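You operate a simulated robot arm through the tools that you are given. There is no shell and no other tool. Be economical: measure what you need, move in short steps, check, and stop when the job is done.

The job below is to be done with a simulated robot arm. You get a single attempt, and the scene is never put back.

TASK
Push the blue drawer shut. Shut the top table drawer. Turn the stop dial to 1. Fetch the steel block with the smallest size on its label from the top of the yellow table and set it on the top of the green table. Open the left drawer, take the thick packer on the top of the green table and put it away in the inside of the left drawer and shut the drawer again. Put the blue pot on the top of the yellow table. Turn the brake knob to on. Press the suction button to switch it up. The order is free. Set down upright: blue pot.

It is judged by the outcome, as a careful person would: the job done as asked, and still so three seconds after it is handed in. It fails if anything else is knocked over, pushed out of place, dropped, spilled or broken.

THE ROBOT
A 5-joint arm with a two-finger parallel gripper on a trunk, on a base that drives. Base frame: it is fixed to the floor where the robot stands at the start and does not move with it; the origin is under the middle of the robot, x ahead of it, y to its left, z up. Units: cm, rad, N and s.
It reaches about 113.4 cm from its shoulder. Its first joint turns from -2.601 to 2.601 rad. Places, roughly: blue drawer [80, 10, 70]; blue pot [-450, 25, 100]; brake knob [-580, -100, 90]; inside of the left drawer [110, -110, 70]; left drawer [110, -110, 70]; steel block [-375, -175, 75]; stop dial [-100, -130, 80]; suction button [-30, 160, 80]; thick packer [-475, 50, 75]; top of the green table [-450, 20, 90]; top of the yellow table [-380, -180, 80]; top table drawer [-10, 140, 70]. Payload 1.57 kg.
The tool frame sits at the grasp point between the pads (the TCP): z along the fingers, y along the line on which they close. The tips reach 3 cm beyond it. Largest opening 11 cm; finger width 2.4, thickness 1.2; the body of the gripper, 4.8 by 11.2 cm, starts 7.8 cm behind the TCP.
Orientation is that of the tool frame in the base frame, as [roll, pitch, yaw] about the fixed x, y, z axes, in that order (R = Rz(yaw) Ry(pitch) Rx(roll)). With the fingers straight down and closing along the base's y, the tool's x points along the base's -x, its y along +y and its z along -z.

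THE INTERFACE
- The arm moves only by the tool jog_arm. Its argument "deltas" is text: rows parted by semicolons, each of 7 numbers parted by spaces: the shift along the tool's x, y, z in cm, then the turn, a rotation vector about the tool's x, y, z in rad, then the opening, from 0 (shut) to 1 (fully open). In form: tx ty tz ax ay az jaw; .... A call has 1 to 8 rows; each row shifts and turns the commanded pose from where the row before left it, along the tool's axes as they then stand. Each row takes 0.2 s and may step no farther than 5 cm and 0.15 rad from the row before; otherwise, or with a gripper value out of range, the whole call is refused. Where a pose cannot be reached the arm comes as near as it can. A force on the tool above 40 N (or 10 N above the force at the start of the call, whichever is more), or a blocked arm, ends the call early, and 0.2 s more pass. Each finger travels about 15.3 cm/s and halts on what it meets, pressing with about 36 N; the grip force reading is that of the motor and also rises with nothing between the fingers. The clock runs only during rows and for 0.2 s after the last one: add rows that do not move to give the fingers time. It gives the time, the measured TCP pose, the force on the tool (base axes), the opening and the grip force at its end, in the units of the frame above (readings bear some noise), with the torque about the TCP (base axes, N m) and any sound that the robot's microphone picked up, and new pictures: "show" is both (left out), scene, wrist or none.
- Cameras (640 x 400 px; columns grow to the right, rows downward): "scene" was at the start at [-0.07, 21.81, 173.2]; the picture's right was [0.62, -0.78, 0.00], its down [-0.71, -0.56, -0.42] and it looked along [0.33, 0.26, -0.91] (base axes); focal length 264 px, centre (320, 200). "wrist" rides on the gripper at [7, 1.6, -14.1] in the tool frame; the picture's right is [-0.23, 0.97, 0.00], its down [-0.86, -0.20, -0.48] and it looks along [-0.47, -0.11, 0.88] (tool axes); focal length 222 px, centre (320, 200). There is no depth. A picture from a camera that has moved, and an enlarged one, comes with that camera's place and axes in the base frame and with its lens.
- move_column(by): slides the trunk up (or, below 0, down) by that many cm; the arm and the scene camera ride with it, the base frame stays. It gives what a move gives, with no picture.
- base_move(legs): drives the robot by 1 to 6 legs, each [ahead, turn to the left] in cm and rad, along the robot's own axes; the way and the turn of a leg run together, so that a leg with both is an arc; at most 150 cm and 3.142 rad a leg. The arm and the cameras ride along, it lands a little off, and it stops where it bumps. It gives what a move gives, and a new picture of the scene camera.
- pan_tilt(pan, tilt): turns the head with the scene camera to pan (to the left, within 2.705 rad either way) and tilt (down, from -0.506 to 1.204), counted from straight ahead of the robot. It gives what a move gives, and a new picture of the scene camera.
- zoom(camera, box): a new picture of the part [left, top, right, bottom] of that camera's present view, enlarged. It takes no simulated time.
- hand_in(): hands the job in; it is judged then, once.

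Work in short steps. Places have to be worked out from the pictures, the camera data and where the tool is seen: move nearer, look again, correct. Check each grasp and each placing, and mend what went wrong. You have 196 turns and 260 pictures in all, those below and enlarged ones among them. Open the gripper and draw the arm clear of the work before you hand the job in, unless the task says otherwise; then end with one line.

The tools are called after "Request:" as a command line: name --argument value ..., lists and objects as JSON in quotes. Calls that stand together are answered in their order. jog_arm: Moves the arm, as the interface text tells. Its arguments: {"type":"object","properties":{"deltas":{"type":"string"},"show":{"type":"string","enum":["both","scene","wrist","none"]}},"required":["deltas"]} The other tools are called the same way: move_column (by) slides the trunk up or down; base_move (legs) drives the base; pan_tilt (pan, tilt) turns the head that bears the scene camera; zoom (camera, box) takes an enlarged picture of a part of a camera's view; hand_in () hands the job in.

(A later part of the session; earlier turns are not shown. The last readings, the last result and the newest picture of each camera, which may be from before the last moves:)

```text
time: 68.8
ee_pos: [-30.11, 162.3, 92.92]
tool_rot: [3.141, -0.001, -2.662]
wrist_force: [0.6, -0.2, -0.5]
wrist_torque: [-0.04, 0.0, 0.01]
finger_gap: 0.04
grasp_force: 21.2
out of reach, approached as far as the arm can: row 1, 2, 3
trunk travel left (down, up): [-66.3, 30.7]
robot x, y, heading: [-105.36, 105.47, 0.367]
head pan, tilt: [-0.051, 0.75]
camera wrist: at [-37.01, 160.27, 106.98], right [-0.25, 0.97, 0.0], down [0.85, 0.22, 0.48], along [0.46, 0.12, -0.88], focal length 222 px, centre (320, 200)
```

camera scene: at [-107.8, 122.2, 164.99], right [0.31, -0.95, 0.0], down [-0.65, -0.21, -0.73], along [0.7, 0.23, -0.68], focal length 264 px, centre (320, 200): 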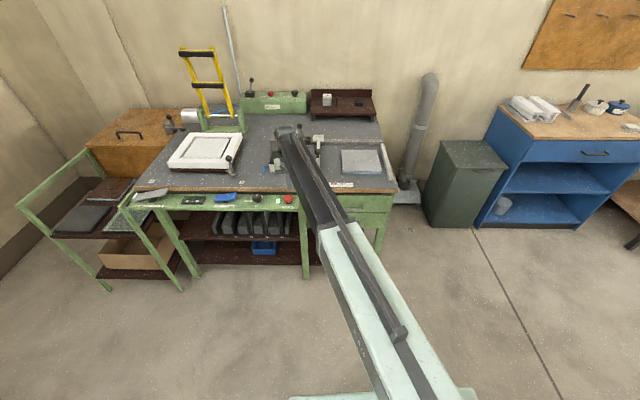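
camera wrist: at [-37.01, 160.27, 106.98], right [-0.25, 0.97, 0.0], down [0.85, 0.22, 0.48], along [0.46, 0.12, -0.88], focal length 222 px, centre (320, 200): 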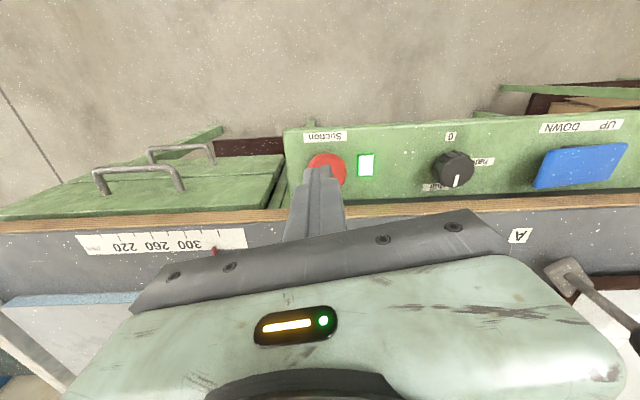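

Still at the reach limit, so drive 6 cm closer and step back with the arm to gain room to press.

Request:
base_move --legs '[[6, 0]]'

Request:
jog_arm --deltas "4.5 0.9 0 0 0 0 0; 0 0 2 0 0 0 0; 0 0 1.5 0 0 0 0" --show "wrist"

```text
time: 69.8
ee_pos: [-24.38, 164.35, 93.13]
tool_rot: [3.138, -0.001, -2.663]
wrist_force: [-0.3, -0.1, 0.5]
wrist_torque: [0.0, -0.01, 0.03]
finger_gap: 0.03
grasp_force: 21.5
trunk travel left (down, up): [-66.3, 30.7]
robot x, y, heading: [-99.88, 107.57, 0.37]
head pan, tilt: [-0.051, 0.75]
camera scene: at [-102.17, 124.35, 164.99], right [0.31, -0.95, 0.0], down [-0.65, -0.21, -0.73], along [0.7, 0.23, -0.68], focal length 264 px, centre (320, 200)
```

scene: 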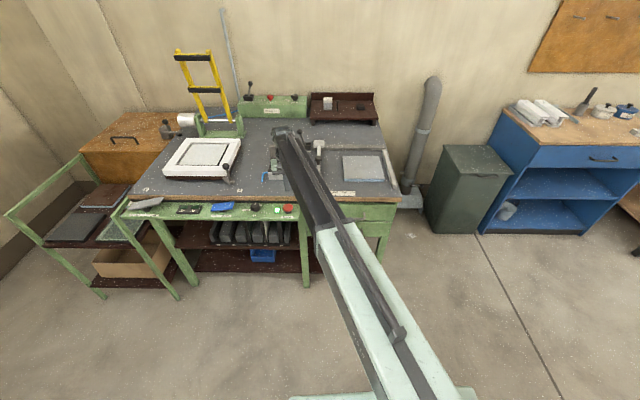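

```text
time: 70.6
ee_pos: [-28.79, 163.08, 93.0]
tool_rot: [3.139, 0.0, -2.664]
wrist_force: [0.4, 0.3, 0.1]
wrist_torque: [-0.01, 0.05, -0.01]
finger_gap: 0.0
grasp_force: 21.3
out of reach, approached as far as the arm can: row 2, 3
trunk travel left (down, up): [-66.3, 30.7]
robot x, y, heading: [-99.77, 107.67, 0.364]
head pan, tilt: [-0.051, 0.75]
camera wrist: at [-35.82, 161.12, 106.97], right [-0.25, 0.97, 0.0], down [0.85, 0.22, 0.48], along [0.46, 0.12, -0.88], focal length 222 px, centre (320, 200)
```

wrist: 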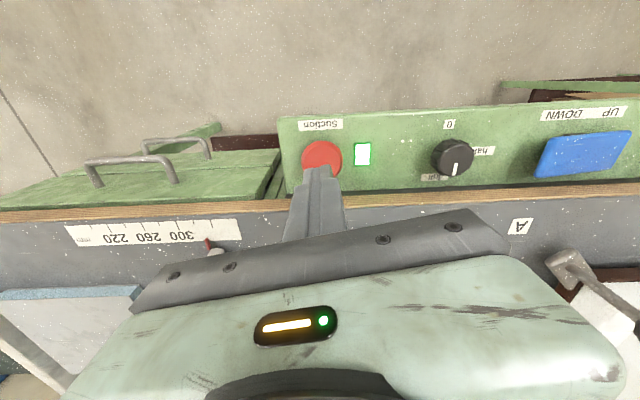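

Vertical-tool height is bounded below relative to the trunk, so I raise by jog and lower the trunk equally to gain downward room; alignment over the button is right.

Request:
jog_arm --deltas "0 0 -4 0 0 0 0; 0 0 -4 0 0 0 0; 0 0 -4 0 0 0 0" --show "none"

Request:
move_column --by -12

Request:
jog_arm --deltas "0 0 2 0 0 0 0; 0 0 2 0 0 0 0; 0 0 1 0 0 0 0" --show "wrist"

```text
time: 71.4
ee_pos: [-28.83, 163.13, 93.11]
tool_rot: [3.138, 0.001, -2.665]
wrist_force: [-0.1, -0.1, 0.3]
wrist_torque: [-0.01, 0.02, -0.01]
finger_gap: 0.0
grasp_force: 21.4
out of reach, approached as far as the arm can: row 1, 2, 3
trunk travel left (down, up): [-66.3, 30.7]
robot x, y, heading: [-99.62, 107.4, 0.365]
head pan, tilt: [-0.051, 0.75]
```

```text
time: 72.5
ee_pos: [-29.65, 162.33, 86.01]
tool_rot: [3.134, 0.023, -2.663]
wrist_force: [-22.3, -11.5, 33.3]
wrist_torque: [-0.15, 0.4, -0.04]
finger_gap: 0.0
grasp_force: 20.9
trunk travel left (down, up): [-56.8, 40.2]
robot x, y, heading: [-99.43, 107.78, 0.363]
head pan, tilt: [-0.051, 0.75]
heard: click
stopped: the force on the tool passed its limit at 411 N (the readings are from after the stop); the commanded pose is now the measured one
```

```text
time: 72.8
ee_pos: [-28.67, 163.01, 85.92]
tool_rot: [3.137, 0.011, -2.662]
wrist_force: [-20.8, -11.1, 50.7]
wrist_torque: [-0.48, 1.03, 0.01]
finger_gap: 0.01
grasp_force: 21.8
out of reach, approached as far as the arm can: row 1
trunk travel left (down, up): [-56.8, 40.2]
robot x, y, heading: [-99.64, 108.08, 0.364]
head pan, tilt: [-0.051, 0.75]
stopped in row 1: the force on the tool passed its limit at 56 N (the readings are from after the stop); the commanded pose is now the measured one
camera wrist: at [-35.74, 160.87, 100.01], right [-0.25, 0.97, 0.01], down [0.85, 0.21, 0.48], along [0.47, 0.13, -0.87], focal length 222 px, centre (320, 200)
```

wrist: 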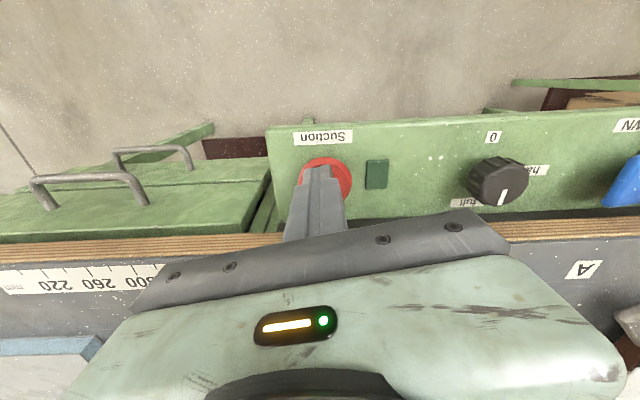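

The button clicked and its lamp changed from lit to dark. The tool's height evidently moves only with the trunk; I raise it and look at the button.

Request:
move_column --by 12

Request:
zoom --camera "wrist" --box '[240, 80, 560, 280]'

Request:
zoom --camera "scene" --box '[200, 170, 360, 270]'

```text
time: 73.2
ee_pos: [-28.03, 163.26, 86.09]
tool_rot: [3.138, -0.008, -2.663]
wrist_force: [-18.2, -13.1, 43.1]
wrist_torque: [-0.12, 0.08, -0.01]
finger_gap: 0.0
grasp_force: 20.3
trunk travel left (down, up): [-57.1, 39.9]
robot x, y, heading: [-99.77, 107.47, 0.366]
head pan, tilt: [-0.051, 0.75]
stopped: the force on the tool passed its limit at 508 N (the readings are from after the stop); the commanded pose is now the measured one
```

```text
2.00 times, centred on (400, 180) of wrist
camera zoom: at [-34.89, 161.28, 100.16], right [-0.25, 0.97, 0.0], down [0.85, 0.22, 0.47], along [0.46, 0.12, -0.88], focal length 444 px, centre (160, 240)
```

zoom: 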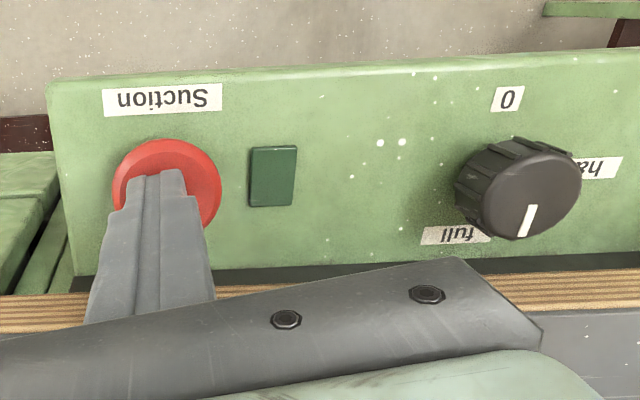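

```text
4.00 times, centred on (280, 220) of scene
camera zoom: at [-105.39, 122.61, 156.01], right [0.31, -0.95, 0.0], down [-0.63, -0.2, -0.75], along [0.71, 0.24, -0.66], focal length 1055 px, centre (480, 120)
```

zoom: 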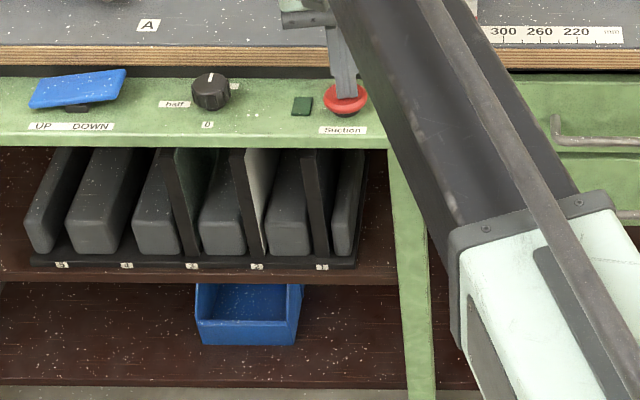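

Force still high as the arm is pressed down; try raising again.

Request:
move_column --by 5

```text
time: 73.5
ee_pos: [-27.47, 163.56, 85.62]
tool_rot: [3.135, -0.036, -2.66]
wrist_force: [-37.6, -24.3, 509.0]
wrist_torque: [1.59, -3.55, 0.16]
finger_gap: 0.02
grasp_force: 21.7
trunk travel left (down, up): [-57.2, 39.8]
robot x, y, heading: [-99.64, 107.25, 0.367]
head pan, tilt: [-0.051, 0.75]
stopped: the force on the tool passed its limit at 496 N (the readings are from after the stop); the commanded pose is now the measured one
```

Try relieving with a small upward jog.

Request:
jog_arm --deltas "0 0 -1 0 0 0 0; 0 0 -1 0 0 0 0" --show "none"

```text
time: 74.1
ee_pos: [-27.36, 163.4, 85.33]
tool_rot: [3.136, -0.028, -2.659]
wrist_force: [-26.9, -9.3, 143.1]
wrist_torque: [0.33, -0.44, 0.3]
finger_gap: 0.0
grasp_force: 21.0
out of reach, approached as far as the arm can: row 1, 2
trunk travel left (down, up): [-57.2, 39.8]
robot x, y, heading: [-99.54, 107.2, 0.367]
head pan, tilt: [-0.051, 0.75]
```

Request:
move_column --by 10

```text
time: 75.4
ee_pos: [-26.25, 164.08, 93.94]
tool_rot: [3.136, -0.037, -2.663]
wrist_force: [1.7, 0.4, -0.4]
wrist_torque: [-0.01, 0.01, 0.0]
finger_gap: 0.02
grasp_force: 21.5
trunk travel left (down, up): [-67.2, 29.8]
robot x, y, heading: [-100.23, 107.93, 0.365]
head pan, tilt: [-0.051, 0.75]
```

Free now. Look at the button and lamp.

Request:
zoom --camera "wrist" --box '[240, 80, 560, 280]'

Request:
zoom --camera "scene" --box '[200, 160, 360, 260]'

```text
2.00 times, centred on (400, 180) of wrist
camera zoom: at [-32.92, 162.36, 108.19], right [-0.25, 0.97, 0.0], down [0.87, 0.22, 0.45], along [0.43, 0.11, -0.89], focal length 444 px, centre (160, 240)
```

zoom: 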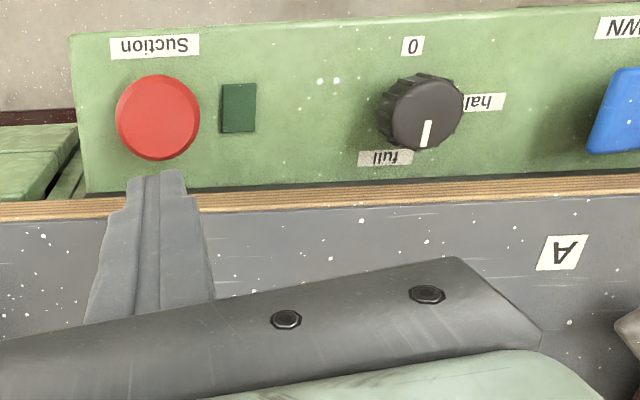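

```text
4.00 times, centred on (280, 210) of scene
camera zoom: at [-102.23, 124.35, 165.94], right [0.31, -0.95, 0.0], down [-0.65, -0.21, -0.73], along [0.69, 0.23, -0.68], focal length 1055 px, centre (480, 160)
```

zoom: 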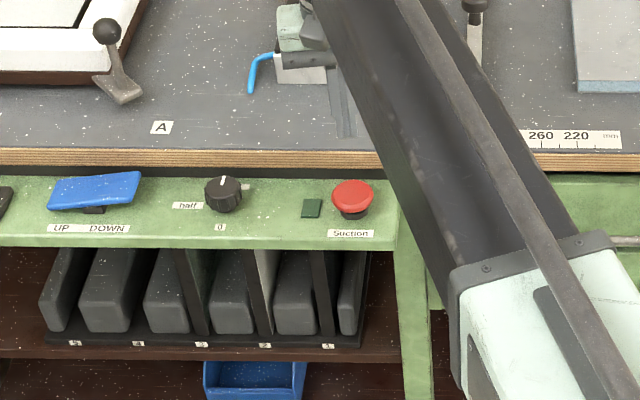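

One click, the suction lamp has toggled. Next: retract the arm and drive toward the left drawer (opening it now lets me later drop the packer straight in).

Request:
jog_arm --deltas "4.5 0 0 0 0.037 0 0; 4.5 0 0 0 0 0 0; 4.5 0 0 0 0 0 0; 4.5 -2 0 0 0 0 0; 4.5 -2 0 0 0 0 0; 4 -3 0 0 0 0 0; 4 -3 0 0 0 0 0" --show "none"

Request:
base_move --legs '[[0, -1.52], [136, 0], [136, 0], [0, 1.475]]'

Request:
zoom --camera "scene" --box '[0, 0, 640, 400]'

```text
time: 77.0
ee_pos: [-48.86, 141.17, 94.01]
tool_rot: [3.136, -0.073, -2.661]
wrist_force: [-0.2, 0.5, 0.5]
wrist_torque: [0.0, 0.01, -0.03]
finger_gap: 0.02
grasp_force: 21.3
out of reach, approached as far as the arm can: row 2, 3, 5, 7
trunk travel left (down, up): [-67.2, 29.8]
robot x, y, heading: [-99.7, 107.84, 0.366]
head pan, tilt: [-0.051, 0.75]
```

```text
time: 97.6
ee_pos: [59.5, -113.74, 94.01]
tool_rot: [3.137, -0.073, -2.723]
wrist_force: [0.3, -0.1, 0.1]
wrist_torque: [0.04, 0.01, -0.02]
finger_gap: 0.0
grasp_force: 21.5
trunk travel left (down, up): [-67.2, 29.8]
robot x, y, heading: [6.72, -145.09, 0.3]
head pan, tilt: [-0.051, 0.75]
camera scene: at [5.41, -128.22, 165.95], right [0.25, -0.97, 0.0], down [-0.66, -0.17, -0.73], along [0.71, 0.18, -0.68], focal length 264 px, centre (320, 200)
```

scene: 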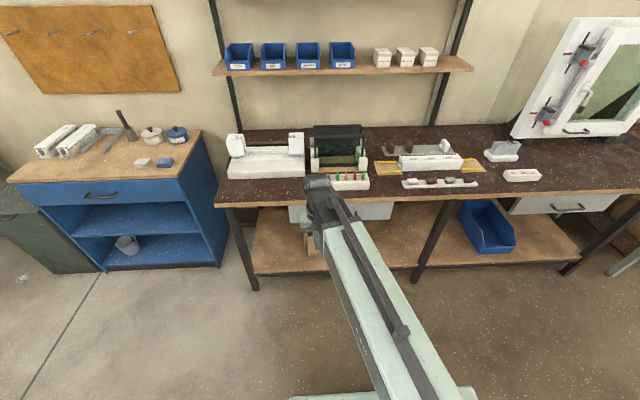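

```text
1.00 times, centred on (320, 200) of scene (not enlarged: the box is as wide or as high as the picture)
camera zoom: at [5.41, -128.22, 165.95], right [0.25, -0.97, 0.0], down [-0.66, -0.17, -0.73], along [0.71, 0.18, -0.68], focal length 264 px, centre (320, 200)
```

zoom: 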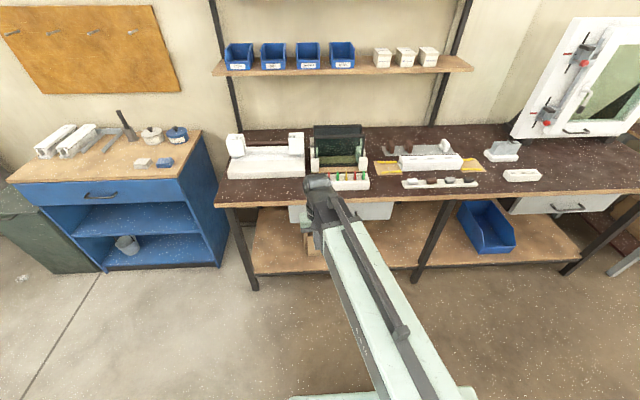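

The left drawer is the gray one under the bench top. I lower the trunk to see its face and handle.

Request:
move_column --by -30

Request:
pan_tilt --pan 0.0 --tilt 0.55

Request:
zoom --camera "wrist" --box '[0, 0, 640, 400]'

```text
time: 100.6
ee_pos: [59.63, -113.64, 63.94]
tool_rot: [3.136, -0.074, -2.722]
wrist_force: [0.6, -0.7, 0.2]
wrist_torque: [-0.01, 0.01, 0.01]
finger_gap: 0.02
grasp_force: 21.5
trunk travel left (down, up): [-37.2, 59.8]
robot x, y, heading: [6.76, -144.89, 0.304]
head pan, tilt: [-0.051, 0.75]
```

```text
time: 101.3
ee_pos: [59.42, -113.74, 63.98]
tool_rot: [3.135, -0.073, -2.723]
wrist_force: [-0.1, 0.2, 0.5]
wrist_torque: [0.02, 0.01, -0.01]
finger_gap: 0.0
grasp_force: 21.5
trunk travel left (down, up): [-37.2, 59.8]
robot x, y, heading: [7.09, -145.29, 0.294]
head pan, tilt: [0.0, 0.55]
camera scene: at [6.0, -127.59, 137.68], right [0.29, -0.96, 0.0], down [-0.5, -0.15, -0.85], along [0.81, 0.25, -0.52], focal length 264 px, centre (320, 200)
```

scene: 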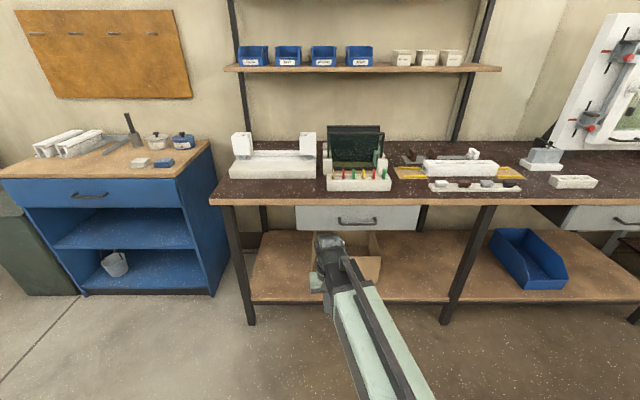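

```text
1.00 times, centred on (320, 200) of wrist (not enlarged: the box is as wide or as high as the picture)
camera zoom: at [53.3, -114.82, 78.49], right [-0.19, 0.98, -0.01], down [0.89, 0.18, 0.41], along [0.41, 0.07, -0.91], focal length 222 px, centre (320, 200)
```

zoom: 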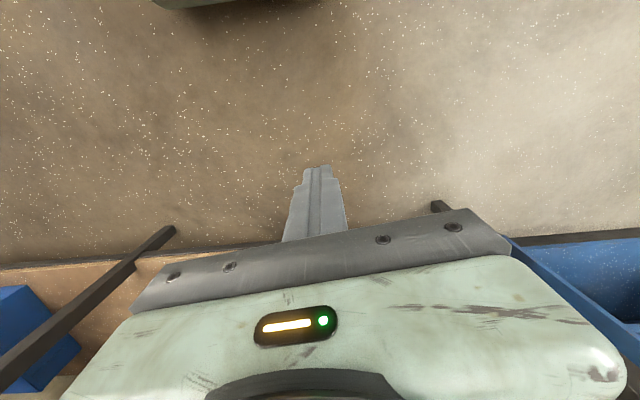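

Handle estimated at about (97.5, -116, 71). I back off 12 cm, centre the tool on it, then tilt toward horizontal.

Request:
base_move --legs '[[-12, 0]]'

Request:
jog_arm --deltas "0 -4.3 0 0 0 0.11 0.5; 0 -4.3 0 0 -0.073 0 0.5; 0 -4.3 0 0 -0.15 0 0.5; 0 0 0 0 -0.15 0 0.5; 0 0 0 0 -0.15 0 0.5; 0 0 0 0 -0.15 0 0.5; 0 0 0 0 -0.15 0 0.5; 0 0 0 0 -0.15 0 0.5" --show "none"

Request:
jog_arm --deltas "0 0 0 0 -0.15 0 0.5; 0 0 0 0 -0.15 0 0.5; 0 0 0 0 -0.15 0 0.5; 0 0 0 0 -0.05 0 0.5; 0 0 0 0 0 0.14 0.5; 0 0 0 0 0 0.14 0.5; 0 0 0 0 0 0.14 0.5; 0 0 0 0 0 0.14 0.5" --show "none"

Request:
jog_arm --deltas "0 0 0 0 0 0.145 0.5; 0 0 0 0 0 0.145 0.5; 0 0 0 0 0 0.145 0.5; 0 0 0 0 0 0.145 0.5; 0 0 0 0 0 0.145 0.5; 0 0 0 0 0 0.145 0.5; 0 0 0 0 0 0.14 0.5" --show "both"

```text
time: 102.6
ee_pos: [47.95, -117.29, 64.08]
tool_rot: [3.136, -0.073, -2.722]
wrist_force: [0.0, 0.4, -0.5]
wrist_torque: [0.02, 0.01, 0.0]
finger_gap: 0.0
grasp_force: 21.4
trunk travel left (down, up): [-37.2, 59.8]
robot x, y, heading: [-4.68, -148.67, 0.294]
head pan, tilt: [0.0, 0.55]
camera scene: at [-5.57, -131.16, 137.68], right [0.29, -0.96, 0.0], down [-0.5, -0.15, -0.85], along [0.81, 0.25, -0.52], focal length 264 px, centre (320, 200)
```

scene: 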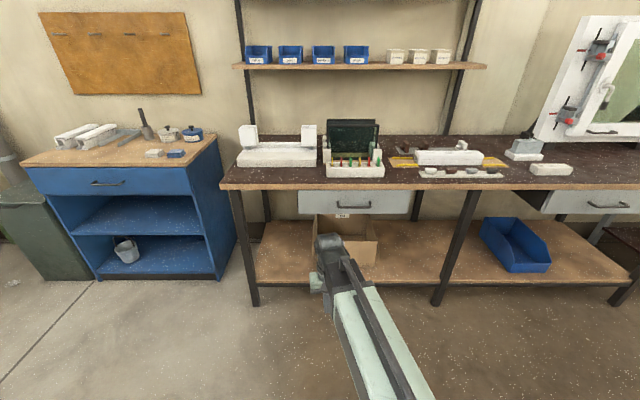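

```text
time: 104.4
ee_pos: [67.05, -124.29, 72.9]
tool_rot: [-3.138, 0.9, -2.829]
wrist_force: [-0.2, 0.5, 0.3]
wrist_torque: [0.02, 0.0, 0.01]
finger_gap: 5.5
grasp_force: 0.1
out of reach, approached as far as the arm can: row 3, 4, 5, 6, 7, 8
trunk travel left (down, up): [-37.2, 59.8]
robot x, y, heading: [-4.73, -148.86, 0.301]
head pan, tilt: [0.0, 0.55]
```

```text
time: 106.2
ee_pos: [71.61, -122.45, 83.66]
tool_rot: [1.89, 0.989, 2.146]
wrist_force: [-0.6, -0.3, 0.4]
wrist_torque: [0.01, -0.03, -0.02]
finger_gap: 5.5
grasp_force: 0.0
out of reach, approached as far as the arm can: row 1, 2, 3, 4
trunk travel left (down, up): [-37.2, 59.8]
robot x, y, heading: [-5.0, -148.81, 0.299]
head pan, tilt: [0.0, 0.55]
```

```text
time: 107.8
ee_pos: [71.6, -122.57, 83.66]
tool_rot: [1.743, -0.001, 1.881]
wrist_force: [-0.7, 0.6, -0.3]
wrist_torque: [0.01, 0.01, 0.0]
finger_gap: 5.5
grasp_force: 0.2
trunk travel left (down, up): [-37.2, 59.8]
robot x, y, heading: [-5.09, -148.79, 0.297]
head pan, tilt: [0.0, 0.55]
camera scene: at [-5.58, -131.17, 137.68], right [0.29, -0.96, 0.0], down [-0.5, -0.15, -0.85], along [0.81, 0.25, -0.52], focal length 264 px, centre (320, 200)
camera wrist: at [56.43, -120.19, 87.54], right [0.23, -0.17, 0.96], down [-0.22, -0.97, -0.11], along [0.95, -0.19, -0.26], focal length 222 px, centre (320, 200)
```

scene: 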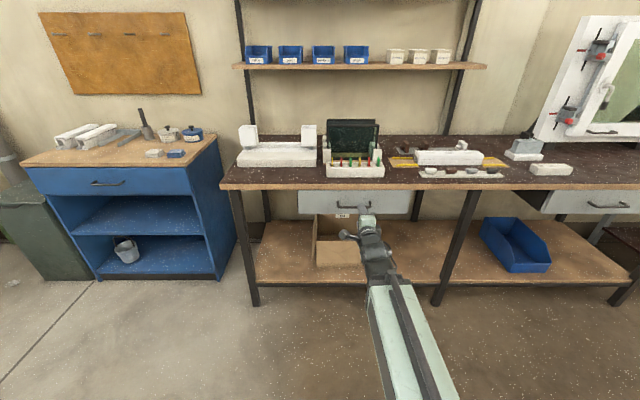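
wrist: 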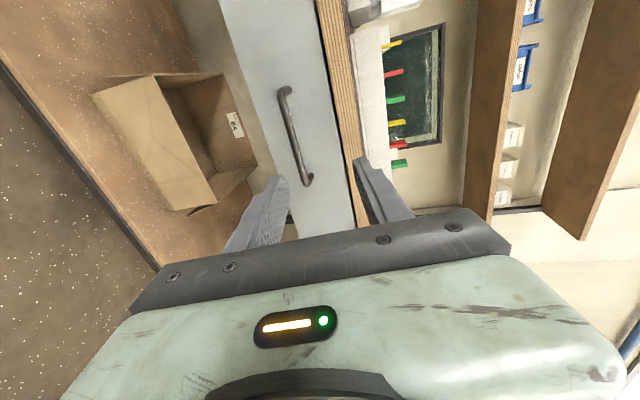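

Zoom in both cameras to triangulate the handle precisely.

Request:
zoom --camera "scene" --box '[280, 160, 440, 260]'

Request:
zoom --camera "wrist" --box '[200, 50, 440, 200]'

```text
4.00 times, centred on (360, 210) of scene
camera zoom: at [-5.58, -131.17, 137.68], right [0.29, -0.96, 0.0], down [-0.5, -0.15, -0.85], along [0.81, 0.25, -0.52], focal length 1055 px, centre (160, 160)
```

zoom: 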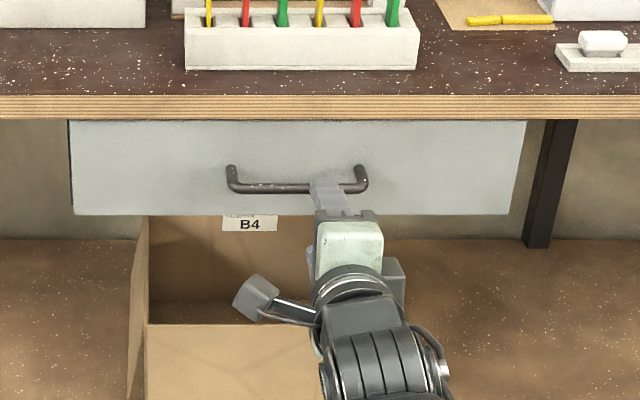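

```text
2.67 times, centred on (320, 125) of wrist
camera zoom: at [56.43, -120.19, 87.54], right [0.23, -0.17, 0.96], down [-0.22, -0.97, -0.11], along [0.95, -0.19, -0.26], focal length 592 px, centre (320, 400)
```

zoom: 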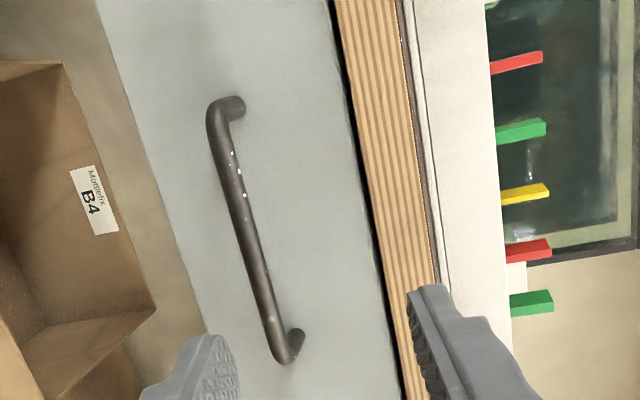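

Handle triangulated near (90.5, -117.2, 75.8). I lower 8 cm and advance 10 cm, then recheck.

Request:
move_column --by -8

Request:
jog_arm --deltas "0 0.6 3.4 0 0 0 0.4; 0 0.6 3.4 0 0 0 0.4; -0.8 0.6 3.4 0 0 0 0.4" --show "wrist"

Request:
zoom --camera "scene" --box '[280, 140, 440, 240]'

```text
time: 109.0
ee_pos: [71.65, -122.57, 75.67]
tool_rot: [1.743, 0.004, 1.879]
wrist_force: [-0.3, -0.2, 0.3]
wrist_torque: [-0.02, 0.0, -0.01]
finger_gap: 5.5
grasp_force: 0.0
trunk travel left (down, up): [-29.2, 67.8]
robot x, y, heading: [-4.63, -148.74, 0.296]
head pan, tilt: [0.0, 0.55]
```

```text
time: 109.8
ee_pos: [81.73, -120.1, 75.67]
tool_rot: [1.743, 0.002, 1.878]
wrist_force: [-1.0, -1.3, -0.6]
wrist_torque: [-0.01, 0.03, -0.02]
finger_gap: 4.4
grasp_force: 0.0
trunk travel left (down, up): [-29.2, 67.8]
robot x, y, heading: [-4.81, -148.58, 0.299]
head pan, tilt: [0.0, 0.55]
camera wrist: at [66.54, -117.71, 79.54], right [0.23, -0.16, 0.96], down [-0.22, -0.97, -0.11], along [0.95, -0.19, -0.26], focal length 222 px, centre (320, 200)
```

wrist: 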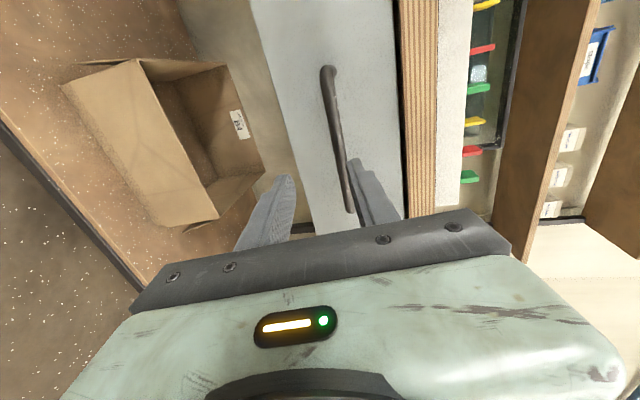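

```text
4.00 times, centred on (360, 190) of scene
camera zoom: at [-5.6, -131.17, 129.68], right [0.29, -0.96, 0.0], down [-0.5, -0.15, -0.85], along [0.81, 0.25, -0.52], focal length 1055 px, centre (160, 240)
```

zoom: 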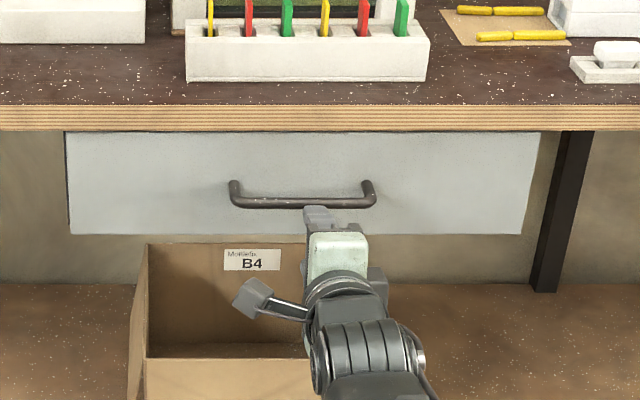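

Handle refined to (91.5, -117.4, 75.5); advance 9 cm to straddle the bar, then close.

Request:
jog_arm --deltas "0 0.6 3 0 0 0 0.4; 0 0.6 3 0 0 0 0.4; 0 0.5 2.9 0 0 0 0.4" --show "wrist"

Request:
zoom --camera "scene" --box '[280, 140, 440, 240]'

```text
time: 110.5
ee_pos: [89.16, -117.76, 75.99]
tool_rot: [1.74, 0.002, 1.879]
wrist_force: [-28.4, -9.8, 4.2]
wrist_torque: [0.26, -0.91, -0.12]
finger_gap: 4.28
grasp_force: 0.1
trunk travel left (down, up): [-29.2, 67.8]
robot x, y, heading: [-5.38, -148.63, 0.298]
head pan, tilt: [0.0, 0.55]
stopped in row 3: the force on the tool passed its limit at 82 N (the readings are from after the stop); the commanded pose is now the measured one
camera wrist: at [73.99, -115.45, 79.76], right [0.22, -0.16, 0.96], down [-0.22, -0.97, -0.11], along [0.95, -0.19, -0.25], focal length 222 px, centre (320, 200)
```

wrist: 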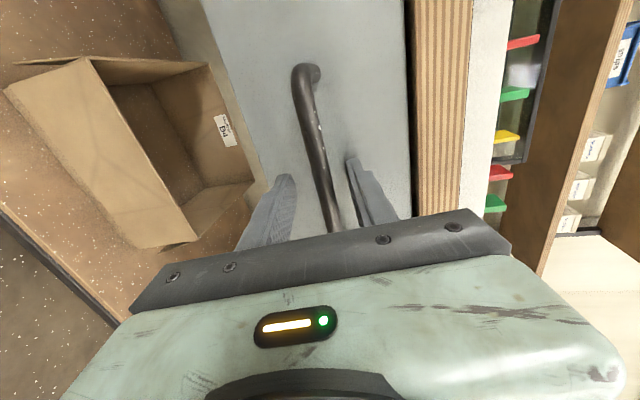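

```text
4.00 times, centred on (360, 190) of scene
camera zoom: at [-5.87, -131.26, 129.7], right [0.29, -0.96, 0.0], down [-0.5, -0.15, -0.85], along [0.82, 0.25, -0.52], focal length 1055 px, centre (160, 240)
```

zoom: 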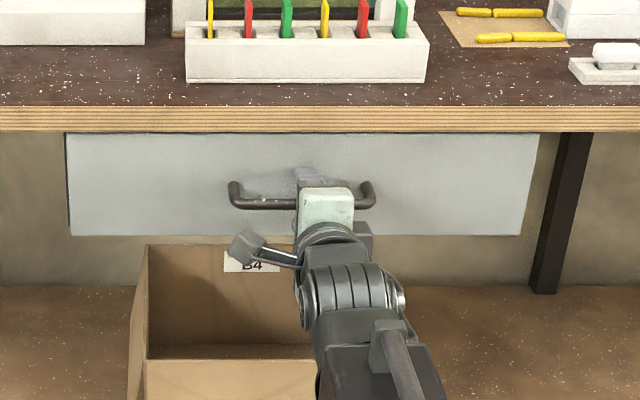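

The fingertips touch the drawer face with the bar between them. Back off slightly and close.

Request:
jog_arm --deltas "0 -0.1 -0.6 0 0 0 0.4; 0 0 0 0 0 0 0; 0 0 0 0 0 0 0; 0 0 0 0 0 0 0" --show "wrist"

```text
time: 111.2
ee_pos: [88.92, -117.93, 76.52]
tool_rot: [1.721, 0.001, 1.881]
wrist_force: [4.1, -0.2, 32.2]
wrist_torque: [0.23, 0.14, 0.5]
finger_gap: 1.21
grasp_force: 29.3
trunk travel left (down, up): [-29.2, 67.8]
robot x, y, heading: [-5.04, -148.78, 0.298]
head pan, tilt: [0.0, 0.55]
stopped in row 3: the force on the tool passed its limit at 47 N (the readings are from after the stop); the commanded pose is now the measured one
camera wrist: at [73.57, -115.6, 80.03], right [0.21, -0.17, 0.96], down [-0.22, -0.97, -0.12], along [0.95, -0.18, -0.24], focal length 222 px, centre (320, 200)
```

wrist: 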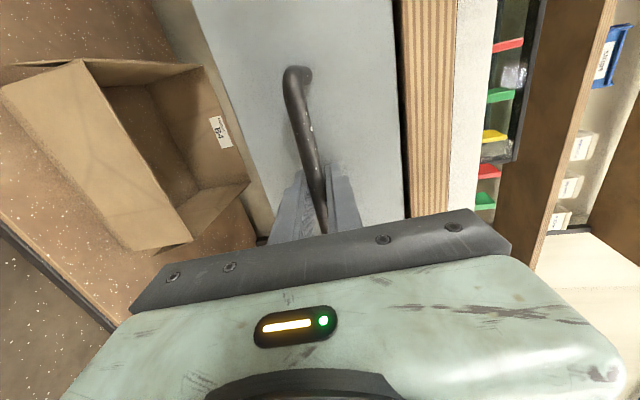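

Bar gripped (1.2 cm). Relieve the vertical load slightly and pull by backing the base.

Request:
move_column --by 0.5

Request:
base_move --legs '[[-8, 0]]'

```text
time: 111.8
ee_pos: [88.99, -117.86, 76.52]
tool_rot: [1.731, 0.002, 1.88]
wrist_force: [2.6, 0.2, 8.5]
wrist_torque: [0.24, 0.15, -0.14]
finger_gap: 1.18
grasp_force: 28.4
trunk travel left (down, up): [-29.7, 67.3]
robot x, y, heading: [-4.9, -148.93, 0.303]
head pan, tilt: [0.0, 0.55]
```

```text
time: 112.8
ee_pos: [81.38, -120.26, 76.49]
tool_rot: [1.731, 0.002, 1.88]
wrist_force: [0.8, 0.3, 2.8]
wrist_torque: [0.25, 0.1, -0.17]
finger_gap: 1.19
grasp_force: 29.0
trunk travel left (down, up): [-29.7, 67.3]
robot x, y, heading: [-12.8, -150.93, 0.301]
head pan, tilt: [0.0, 0.55]
camera scene: at [-13.29, -133.55, 130.18], right [0.29, -0.96, 0.0], down [-0.5, -0.15, -0.85], along [0.81, 0.25, -0.52], focal length 264 px, centre (320, 200)
```

scene: 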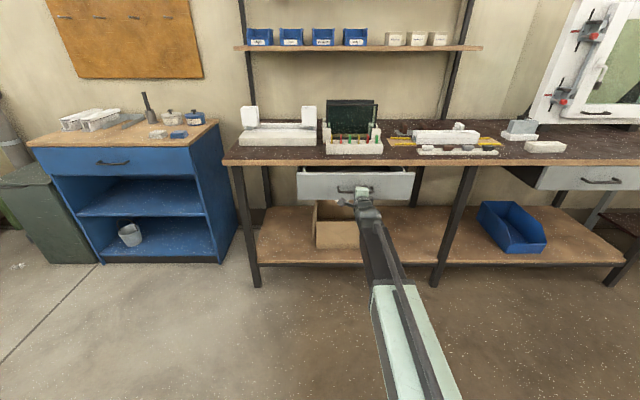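

Drawer opens smoothly. Pull further.

Request:
base_move --legs '[[-16, 0]]'

```text
time: 114.2
ee_pos: [65.92, -125.05, 76.51]
tool_rot: [1.731, 0.002, 1.881]
wrist_force: [0.4, -1.2, 1.0]
wrist_torque: [0.28, 0.02, -0.11]
finger_gap: 1.19
grasp_force: 29.3
trunk travel left (down, up): [-29.7, 67.3]
robot x, y, heading: [-27.92, -155.98, 0.303]
head pan, tilt: [0.0, 0.55]
camera scene: at [-28.6, -138.28, 130.19], right [0.29, -0.96, 0.0], down [-0.5, -0.15, -0.85], along [0.81, 0.25, -0.52], focal length 264 px, centre (320, 200)
```

scene: 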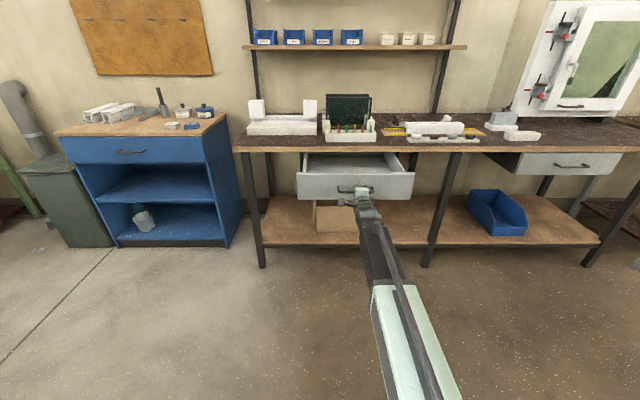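

About 23 cm open — enough. Release, withdraw, then look toward the stop dial behind.

Request:
jog_arm --deltas "0 0 0 0 0 0 0.4; 0 0 0 0 0 0 0.4; 0 -0.5 -3 0 0 0 0.4; 0 -0.5 -3 0 0 0 0.4; 0 -0.5 -3 0 0 0 0.4; 0 -0.5 -3 0 0 0 0.4" --show "none"

Request:
move_column --by 30

Request:
pan_tilt --pan 2.5 --tilt 0.8

Request:
pan_tilt --pan 0.0 --tilt 0.8

```text
time: 115.6
ee_pos: [54.4, -128.62, 76.35]
tool_rot: [1.731, 0.002, 1.88]
wrist_force: [0.3, -0.6, -0.8]
wrist_torque: [-0.01, -0.02, -0.02]
finger_gap: 4.4
grasp_force: 0.1
trunk travel left (down, up): [-29.7, 67.3]
robot x, y, heading: [-27.38, -155.6, 0.296]
head pan, tilt: [0.0, 0.55]
```

```text
time: 118.6
ee_pos: [54.35, -128.59, 106.41]
tool_rot: [1.733, 0.003, 1.88]
wrist_force: [0.1, 0.0, 0.1]
wrist_torque: [0.02, -0.02, 0.01]
finger_gap: 4.39
grasp_force: 0.0
trunk travel left (down, up): [-59.7, 37.3]
robot x, y, heading: [-28.09, -155.86, 0.297]
head pan, tilt: [0.0, 0.55]
```

```text
time: 120.9
ee_pos: [54.51, -128.75, 106.36]
tool_rot: [1.731, 0.002, 1.879]
wrist_force: [-0.3, 0.6, -0.7]
wrist_torque: [0.0, -0.01, -0.01]
finger_gap: 4.38
grasp_force: 0.1
trunk travel left (down, up): [-59.7, 37.3]
robot x, y, heading: [-27.9, -155.59, 0.295]
head pan, tilt: [2.499, 0.799]
camera scene: at [-44.77, -138.19, 158.04], right [0.34, 0.94, 0.0], down [0.67, -0.24, -0.7], along [-0.66, 0.23, -0.72], focal length 264 px, centre (320, 200)
```

scene: 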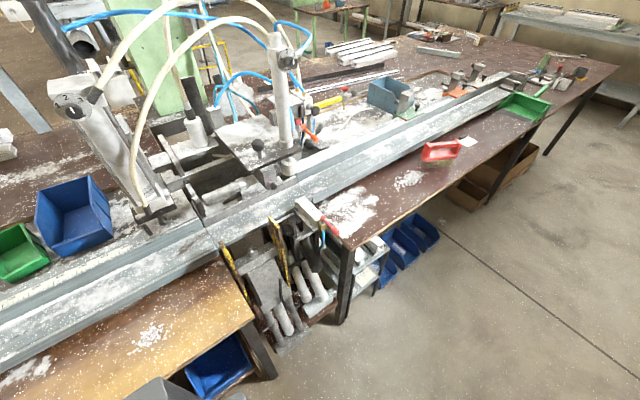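

```text
time: 123.2
ee_pos: [54.3, -128.79, 106.45]
tool_rot: [1.732, 0.001, 1.878]
wrist_force: [0.4, -0.3, 0.6]
wrist_torque: [-0.01, 0.0, 0.03]
finger_gap: 4.4
grasp_force: 0.0
trunk travel left (down, up): [-59.7, 37.3]
robot x, y, heading: [-27.87, -156.21, 0.301]
head pan, tilt: [0.0, 0.799]
camera scene: at [-29.46, -138.53, 158.04], right [0.3, -0.96, 0.0], down [-0.69, -0.21, -0.7], along [0.67, 0.21, -0.72], focal length 264 px, centre (320, 200)
```

scene: 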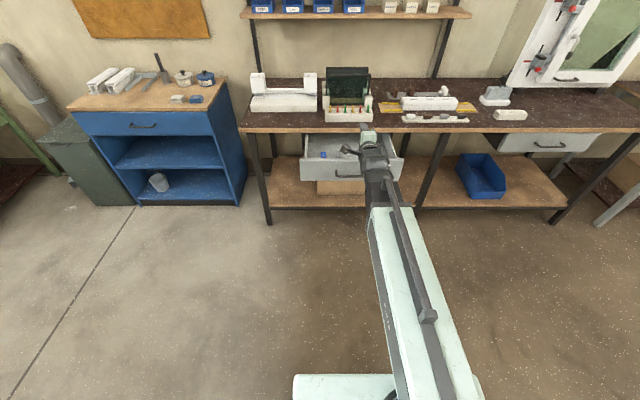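

Zoom around the expected dial location.

Request:
pan_tilt --pan 2.5 --tilt 0.8

Request:
zoom --camera "scene" --box '[210, 150, 410, 275]'

Request:
zoom --camera "scene" --box '[20, 60, 220, 185]'

```text
time: 125.4
ee_pos: [54.34, -128.77, 106.45]
tool_rot: [1.732, 0.001, 1.881]
wrist_force: [-1.1, 0.1, 1.2]
wrist_torque: [0.01, -0.01, -0.02]
finger_gap: 4.4
grasp_force: 0.0
trunk travel left (down, up): [-59.7, 37.3]
robot x, y, heading: [-28.01, -155.75, 0.298]
head pan, tilt: [2.499, 0.799]
camera scene: at [-44.77, -138.19, 158.04], right [0.34, 0.94, 0.0], down [0.68, -0.24, -0.7], along [-0.66, 0.23, -0.72], focal length 264 px, centre (320, 200)
```

scene: 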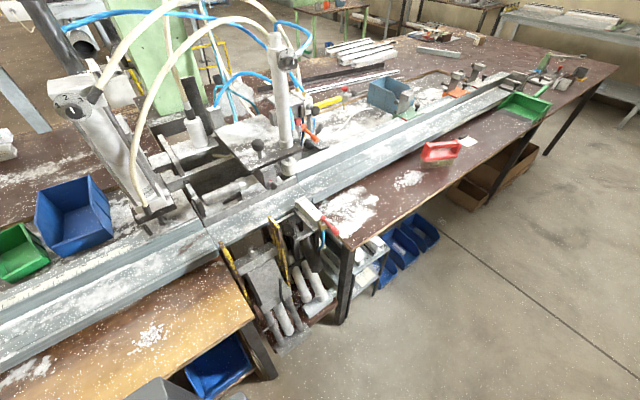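

```text
3.20 times, centred on (310, 212) of scene
camera zoom: at [-44.77, -138.19, 158.04], right [0.34, 0.94, 0.0], down [0.68, -0.24, -0.7], along [-0.66, 0.23, -0.72], focal length 844 px, centre (352, 160)
```

zoom: 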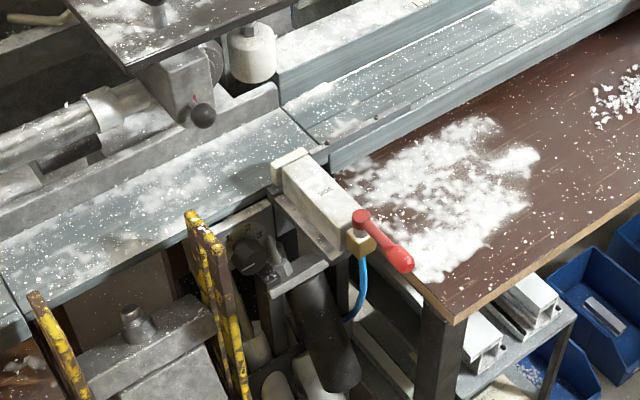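

```text
3.20 times, centred on (120, 122) of scene
camera zoom: at [-44.77, -138.19, 158.04], right [0.34, 0.94, 0.0], down [0.68, -0.24, -0.7], along [-0.66, 0.23, -0.72], focal length 844 px, centre (960, 448)
```

zoom: 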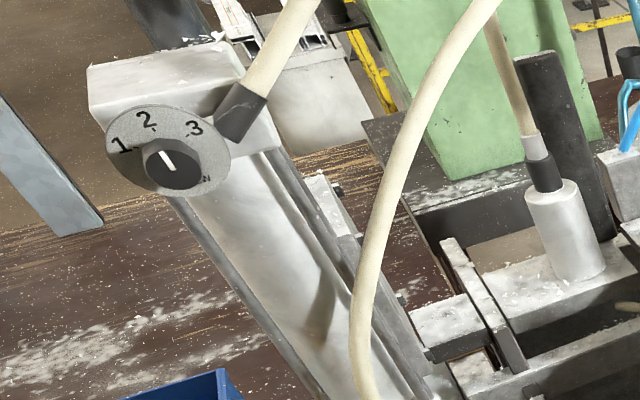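

A dark knob with a plate sits near the expected spot; zoom closer on it.

Request:
zoom --camera "scene" --box '[264, 210, 328, 250]'

```text
10.00 times, centred on (296, 230) of scene
camera zoom: at [-44.77, -138.19, 158.04], right [0.34, 0.94, 0.0], down [0.68, -0.24, -0.7], along [-0.66, 0.23, -0.72], focal length 2638 px, centre (560, -100)
```

zoom: 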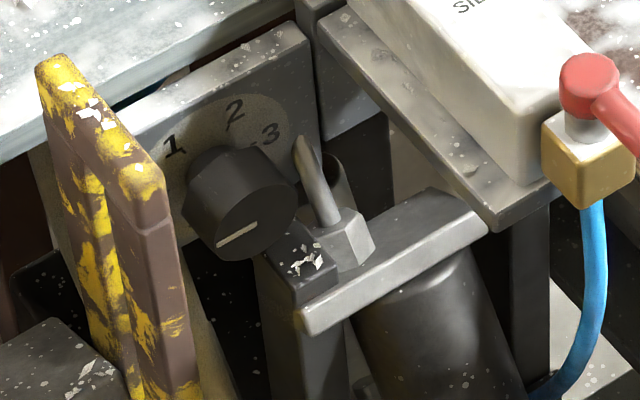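

The stop dial (1-2-3) is on a vertical plate at ~(-105,-130,80) facing the aisle. I fold the tool vertical and drive to face it.

Request:
jog_arm --deltas "0 0 0 0.15 0 0 0.4; 0 0 0 0.15 0 0 0.4; 0 0 0 0.15 0 0 0.4; 0 0 0 0.15 0 0 0.4; 0 0 0 0.15 0 0 0.4; 0 0 0 0.15 0 0 0.4; 0 0 0 0.15 0 0 0.4; 0 0 0 0.15 0 0 0.4" --show "none"

Request:
jog_arm --deltas "0 0 0 0.15 0 0 0.4; 0 0 0 0.05 0 0 0.4; 0 -4.5 0 0 0 0 0.4; 0 -4.5 0 0 0 0 0.4; 0 -4.5 0 0 0 0 0.4; 0 -4.5 0 0 0 0 0.4; 0 -4.5 0 0 0 0 0.4" --show "none"

Request:
base_move --legs '[[0, 1.1], [53, 0], [0, 2.03]]'

Request:
pan_tilt --pan 0.0 --tilt 0.65

```text
time: 127.2
ee_pos: [54.42, -128.65, 86.99]
tool_rot: [2.936, 0.0, 1.881]
wrist_force: [-0.8, 0.0, 0.2]
wrist_torque: [-0.02, 0.0, 0.01]
finger_gap: 4.38
grasp_force: 0.1
out of reach, approached as far as the arm can: row 1, 2, 3, 4, 5, 6, 7, 8
trunk travel left (down, up): [-59.7, 37.3]
robot x, y, heading: [-27.92, -156.07, 0.301]
head pan, tilt: [2.499, 0.799]
```

```text
time: 128.8
ee_pos: [32.78, -135.57, 86.48]
tool_rot: [3.132, 0.0, 1.88]
wrist_force: [0.7, 0.5, 0.1]
wrist_torque: [0.0, 0.02, 0.03]
finger_gap: 4.39
grasp_force: 0.1
out of reach, approached as far as the arm can: row 1, 7
trunk travel left (down, up): [-59.7, 37.3]
robot x, y, heading: [-27.92, -156.01, 0.303]
head pan, tilt: [2.499, 0.799]
```

```text
time: 139.0
ee_pos: [-82.27, -116.0, 86.36]
tool_rot: [3.139, 0.007, -1.387]
wrist_force: [-0.4, -0.2, -0.8]
wrist_torque: [-0.01, -0.02, 0.03]
finger_gap: 4.43
grasp_force: 0.1
trunk travel left (down, up): [-59.7, 37.3]
robot x, y, heading: [-19.51, -102.63, -2.995]
head pan, tilt: [2.499, 0.799]
stopped in leg 3: the force on the tool passed its limit at 68 N (the readings are from after the stop); the commanded pose is now the measured one
camera scene: at [-5.8, -122.85, 158.04], right [-0.48, -0.88, 0.0], down [-0.63, 0.34, -0.7], along [0.61, -0.33, -0.72], focal length 264 px, centre (320, 200)
```

scene: 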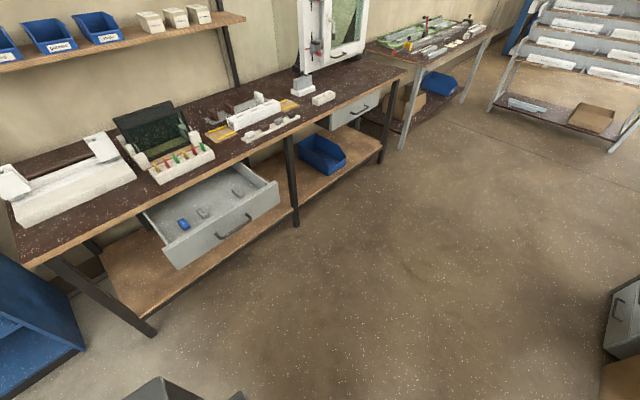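

```text
time: 141.3
ee_pos: [-82.37, -115.92, 86.41]
tool_rot: [3.137, 0.005, -1.39]
wrist_force: [-1.0, -0.4, -0.4]
wrist_torque: [0.01, 0.04, 0.01]
finger_gap: 4.43
grasp_force: 0.0
trunk travel left (down, up): [-59.7, 37.3]
robot x, y, heading: [-19.81, -102.99, -2.995]
head pan, tilt: [0.0, 0.649]
camera scene: at [-21.48, -120.25, 159.3], right [-0.15, 0.99, 0.0], down [0.6, 0.09, -0.8], along [-0.79, -0.12, -0.6], focal length 264 px, centre (320, 200)
```

scene: 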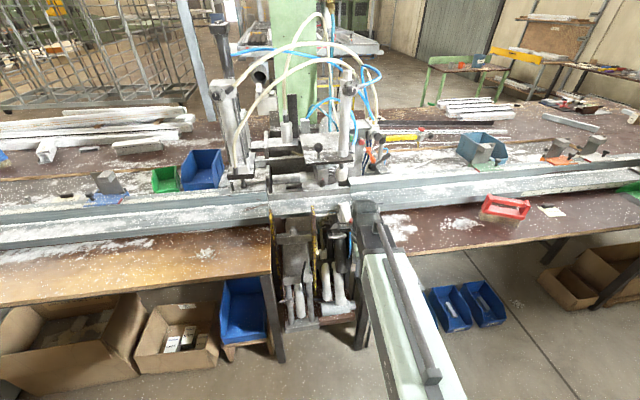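

The fingers bumped something at the valve block. Raise straight up and inspect.

Request:
move_column --by 20

Request:
zoom --camera "scene" --box '[220, 160, 460, 310]'

Request:
zoom --camera "wrist" --box '[0, 0, 640, 400]'

```text
time: 143.4
ee_pos: [-82.29, -115.95, 106.45]
tool_rot: [3.138, 0.005, -1.388]
wrist_force: [0.0, -0.1, -0.1]
wrist_torque: [0.01, -0.03, 0.01]
finger_gap: 4.4
grasp_force: 0.1
trunk travel left (down, up): [-79.7, 17.3]
robot x, y, heading: [-19.92, -103.09, -2.992]
head pan, tilt: [0.0, 0.649]
```

```text
2.67 times, centred on (340, 235) of scene
camera zoom: at [-21.49, -120.25, 179.3], right [-0.14, 0.99, 0.0], down [0.6, 0.09, -0.8], along [-0.79, -0.12, -0.6], focal length 704 px, centre (267, 107)
```

zoom: 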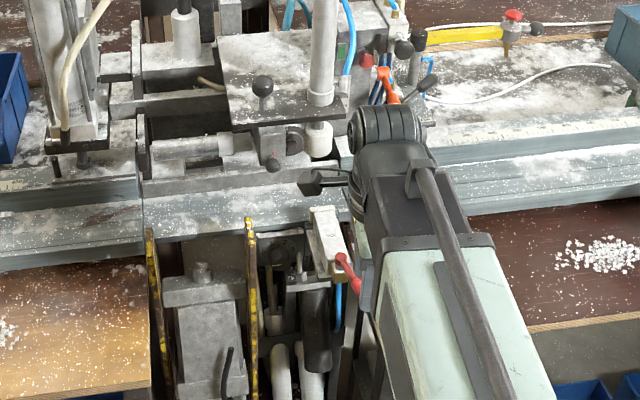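

```text
1.00 times, centred on (320, 200) of wrist (not enlarged: the box is as wide or as high as the picture)
camera zoom: at [-82.66, -123.35, 120.4], right [-1.0, 0.05, 0.0], down [0.04, 0.87, 0.48], along [0.02, 0.48, -0.88], focal length 222 px, centre (320, 200)
```

zoom: 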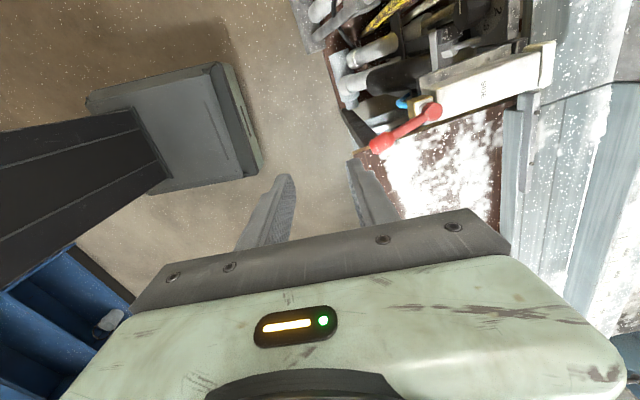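

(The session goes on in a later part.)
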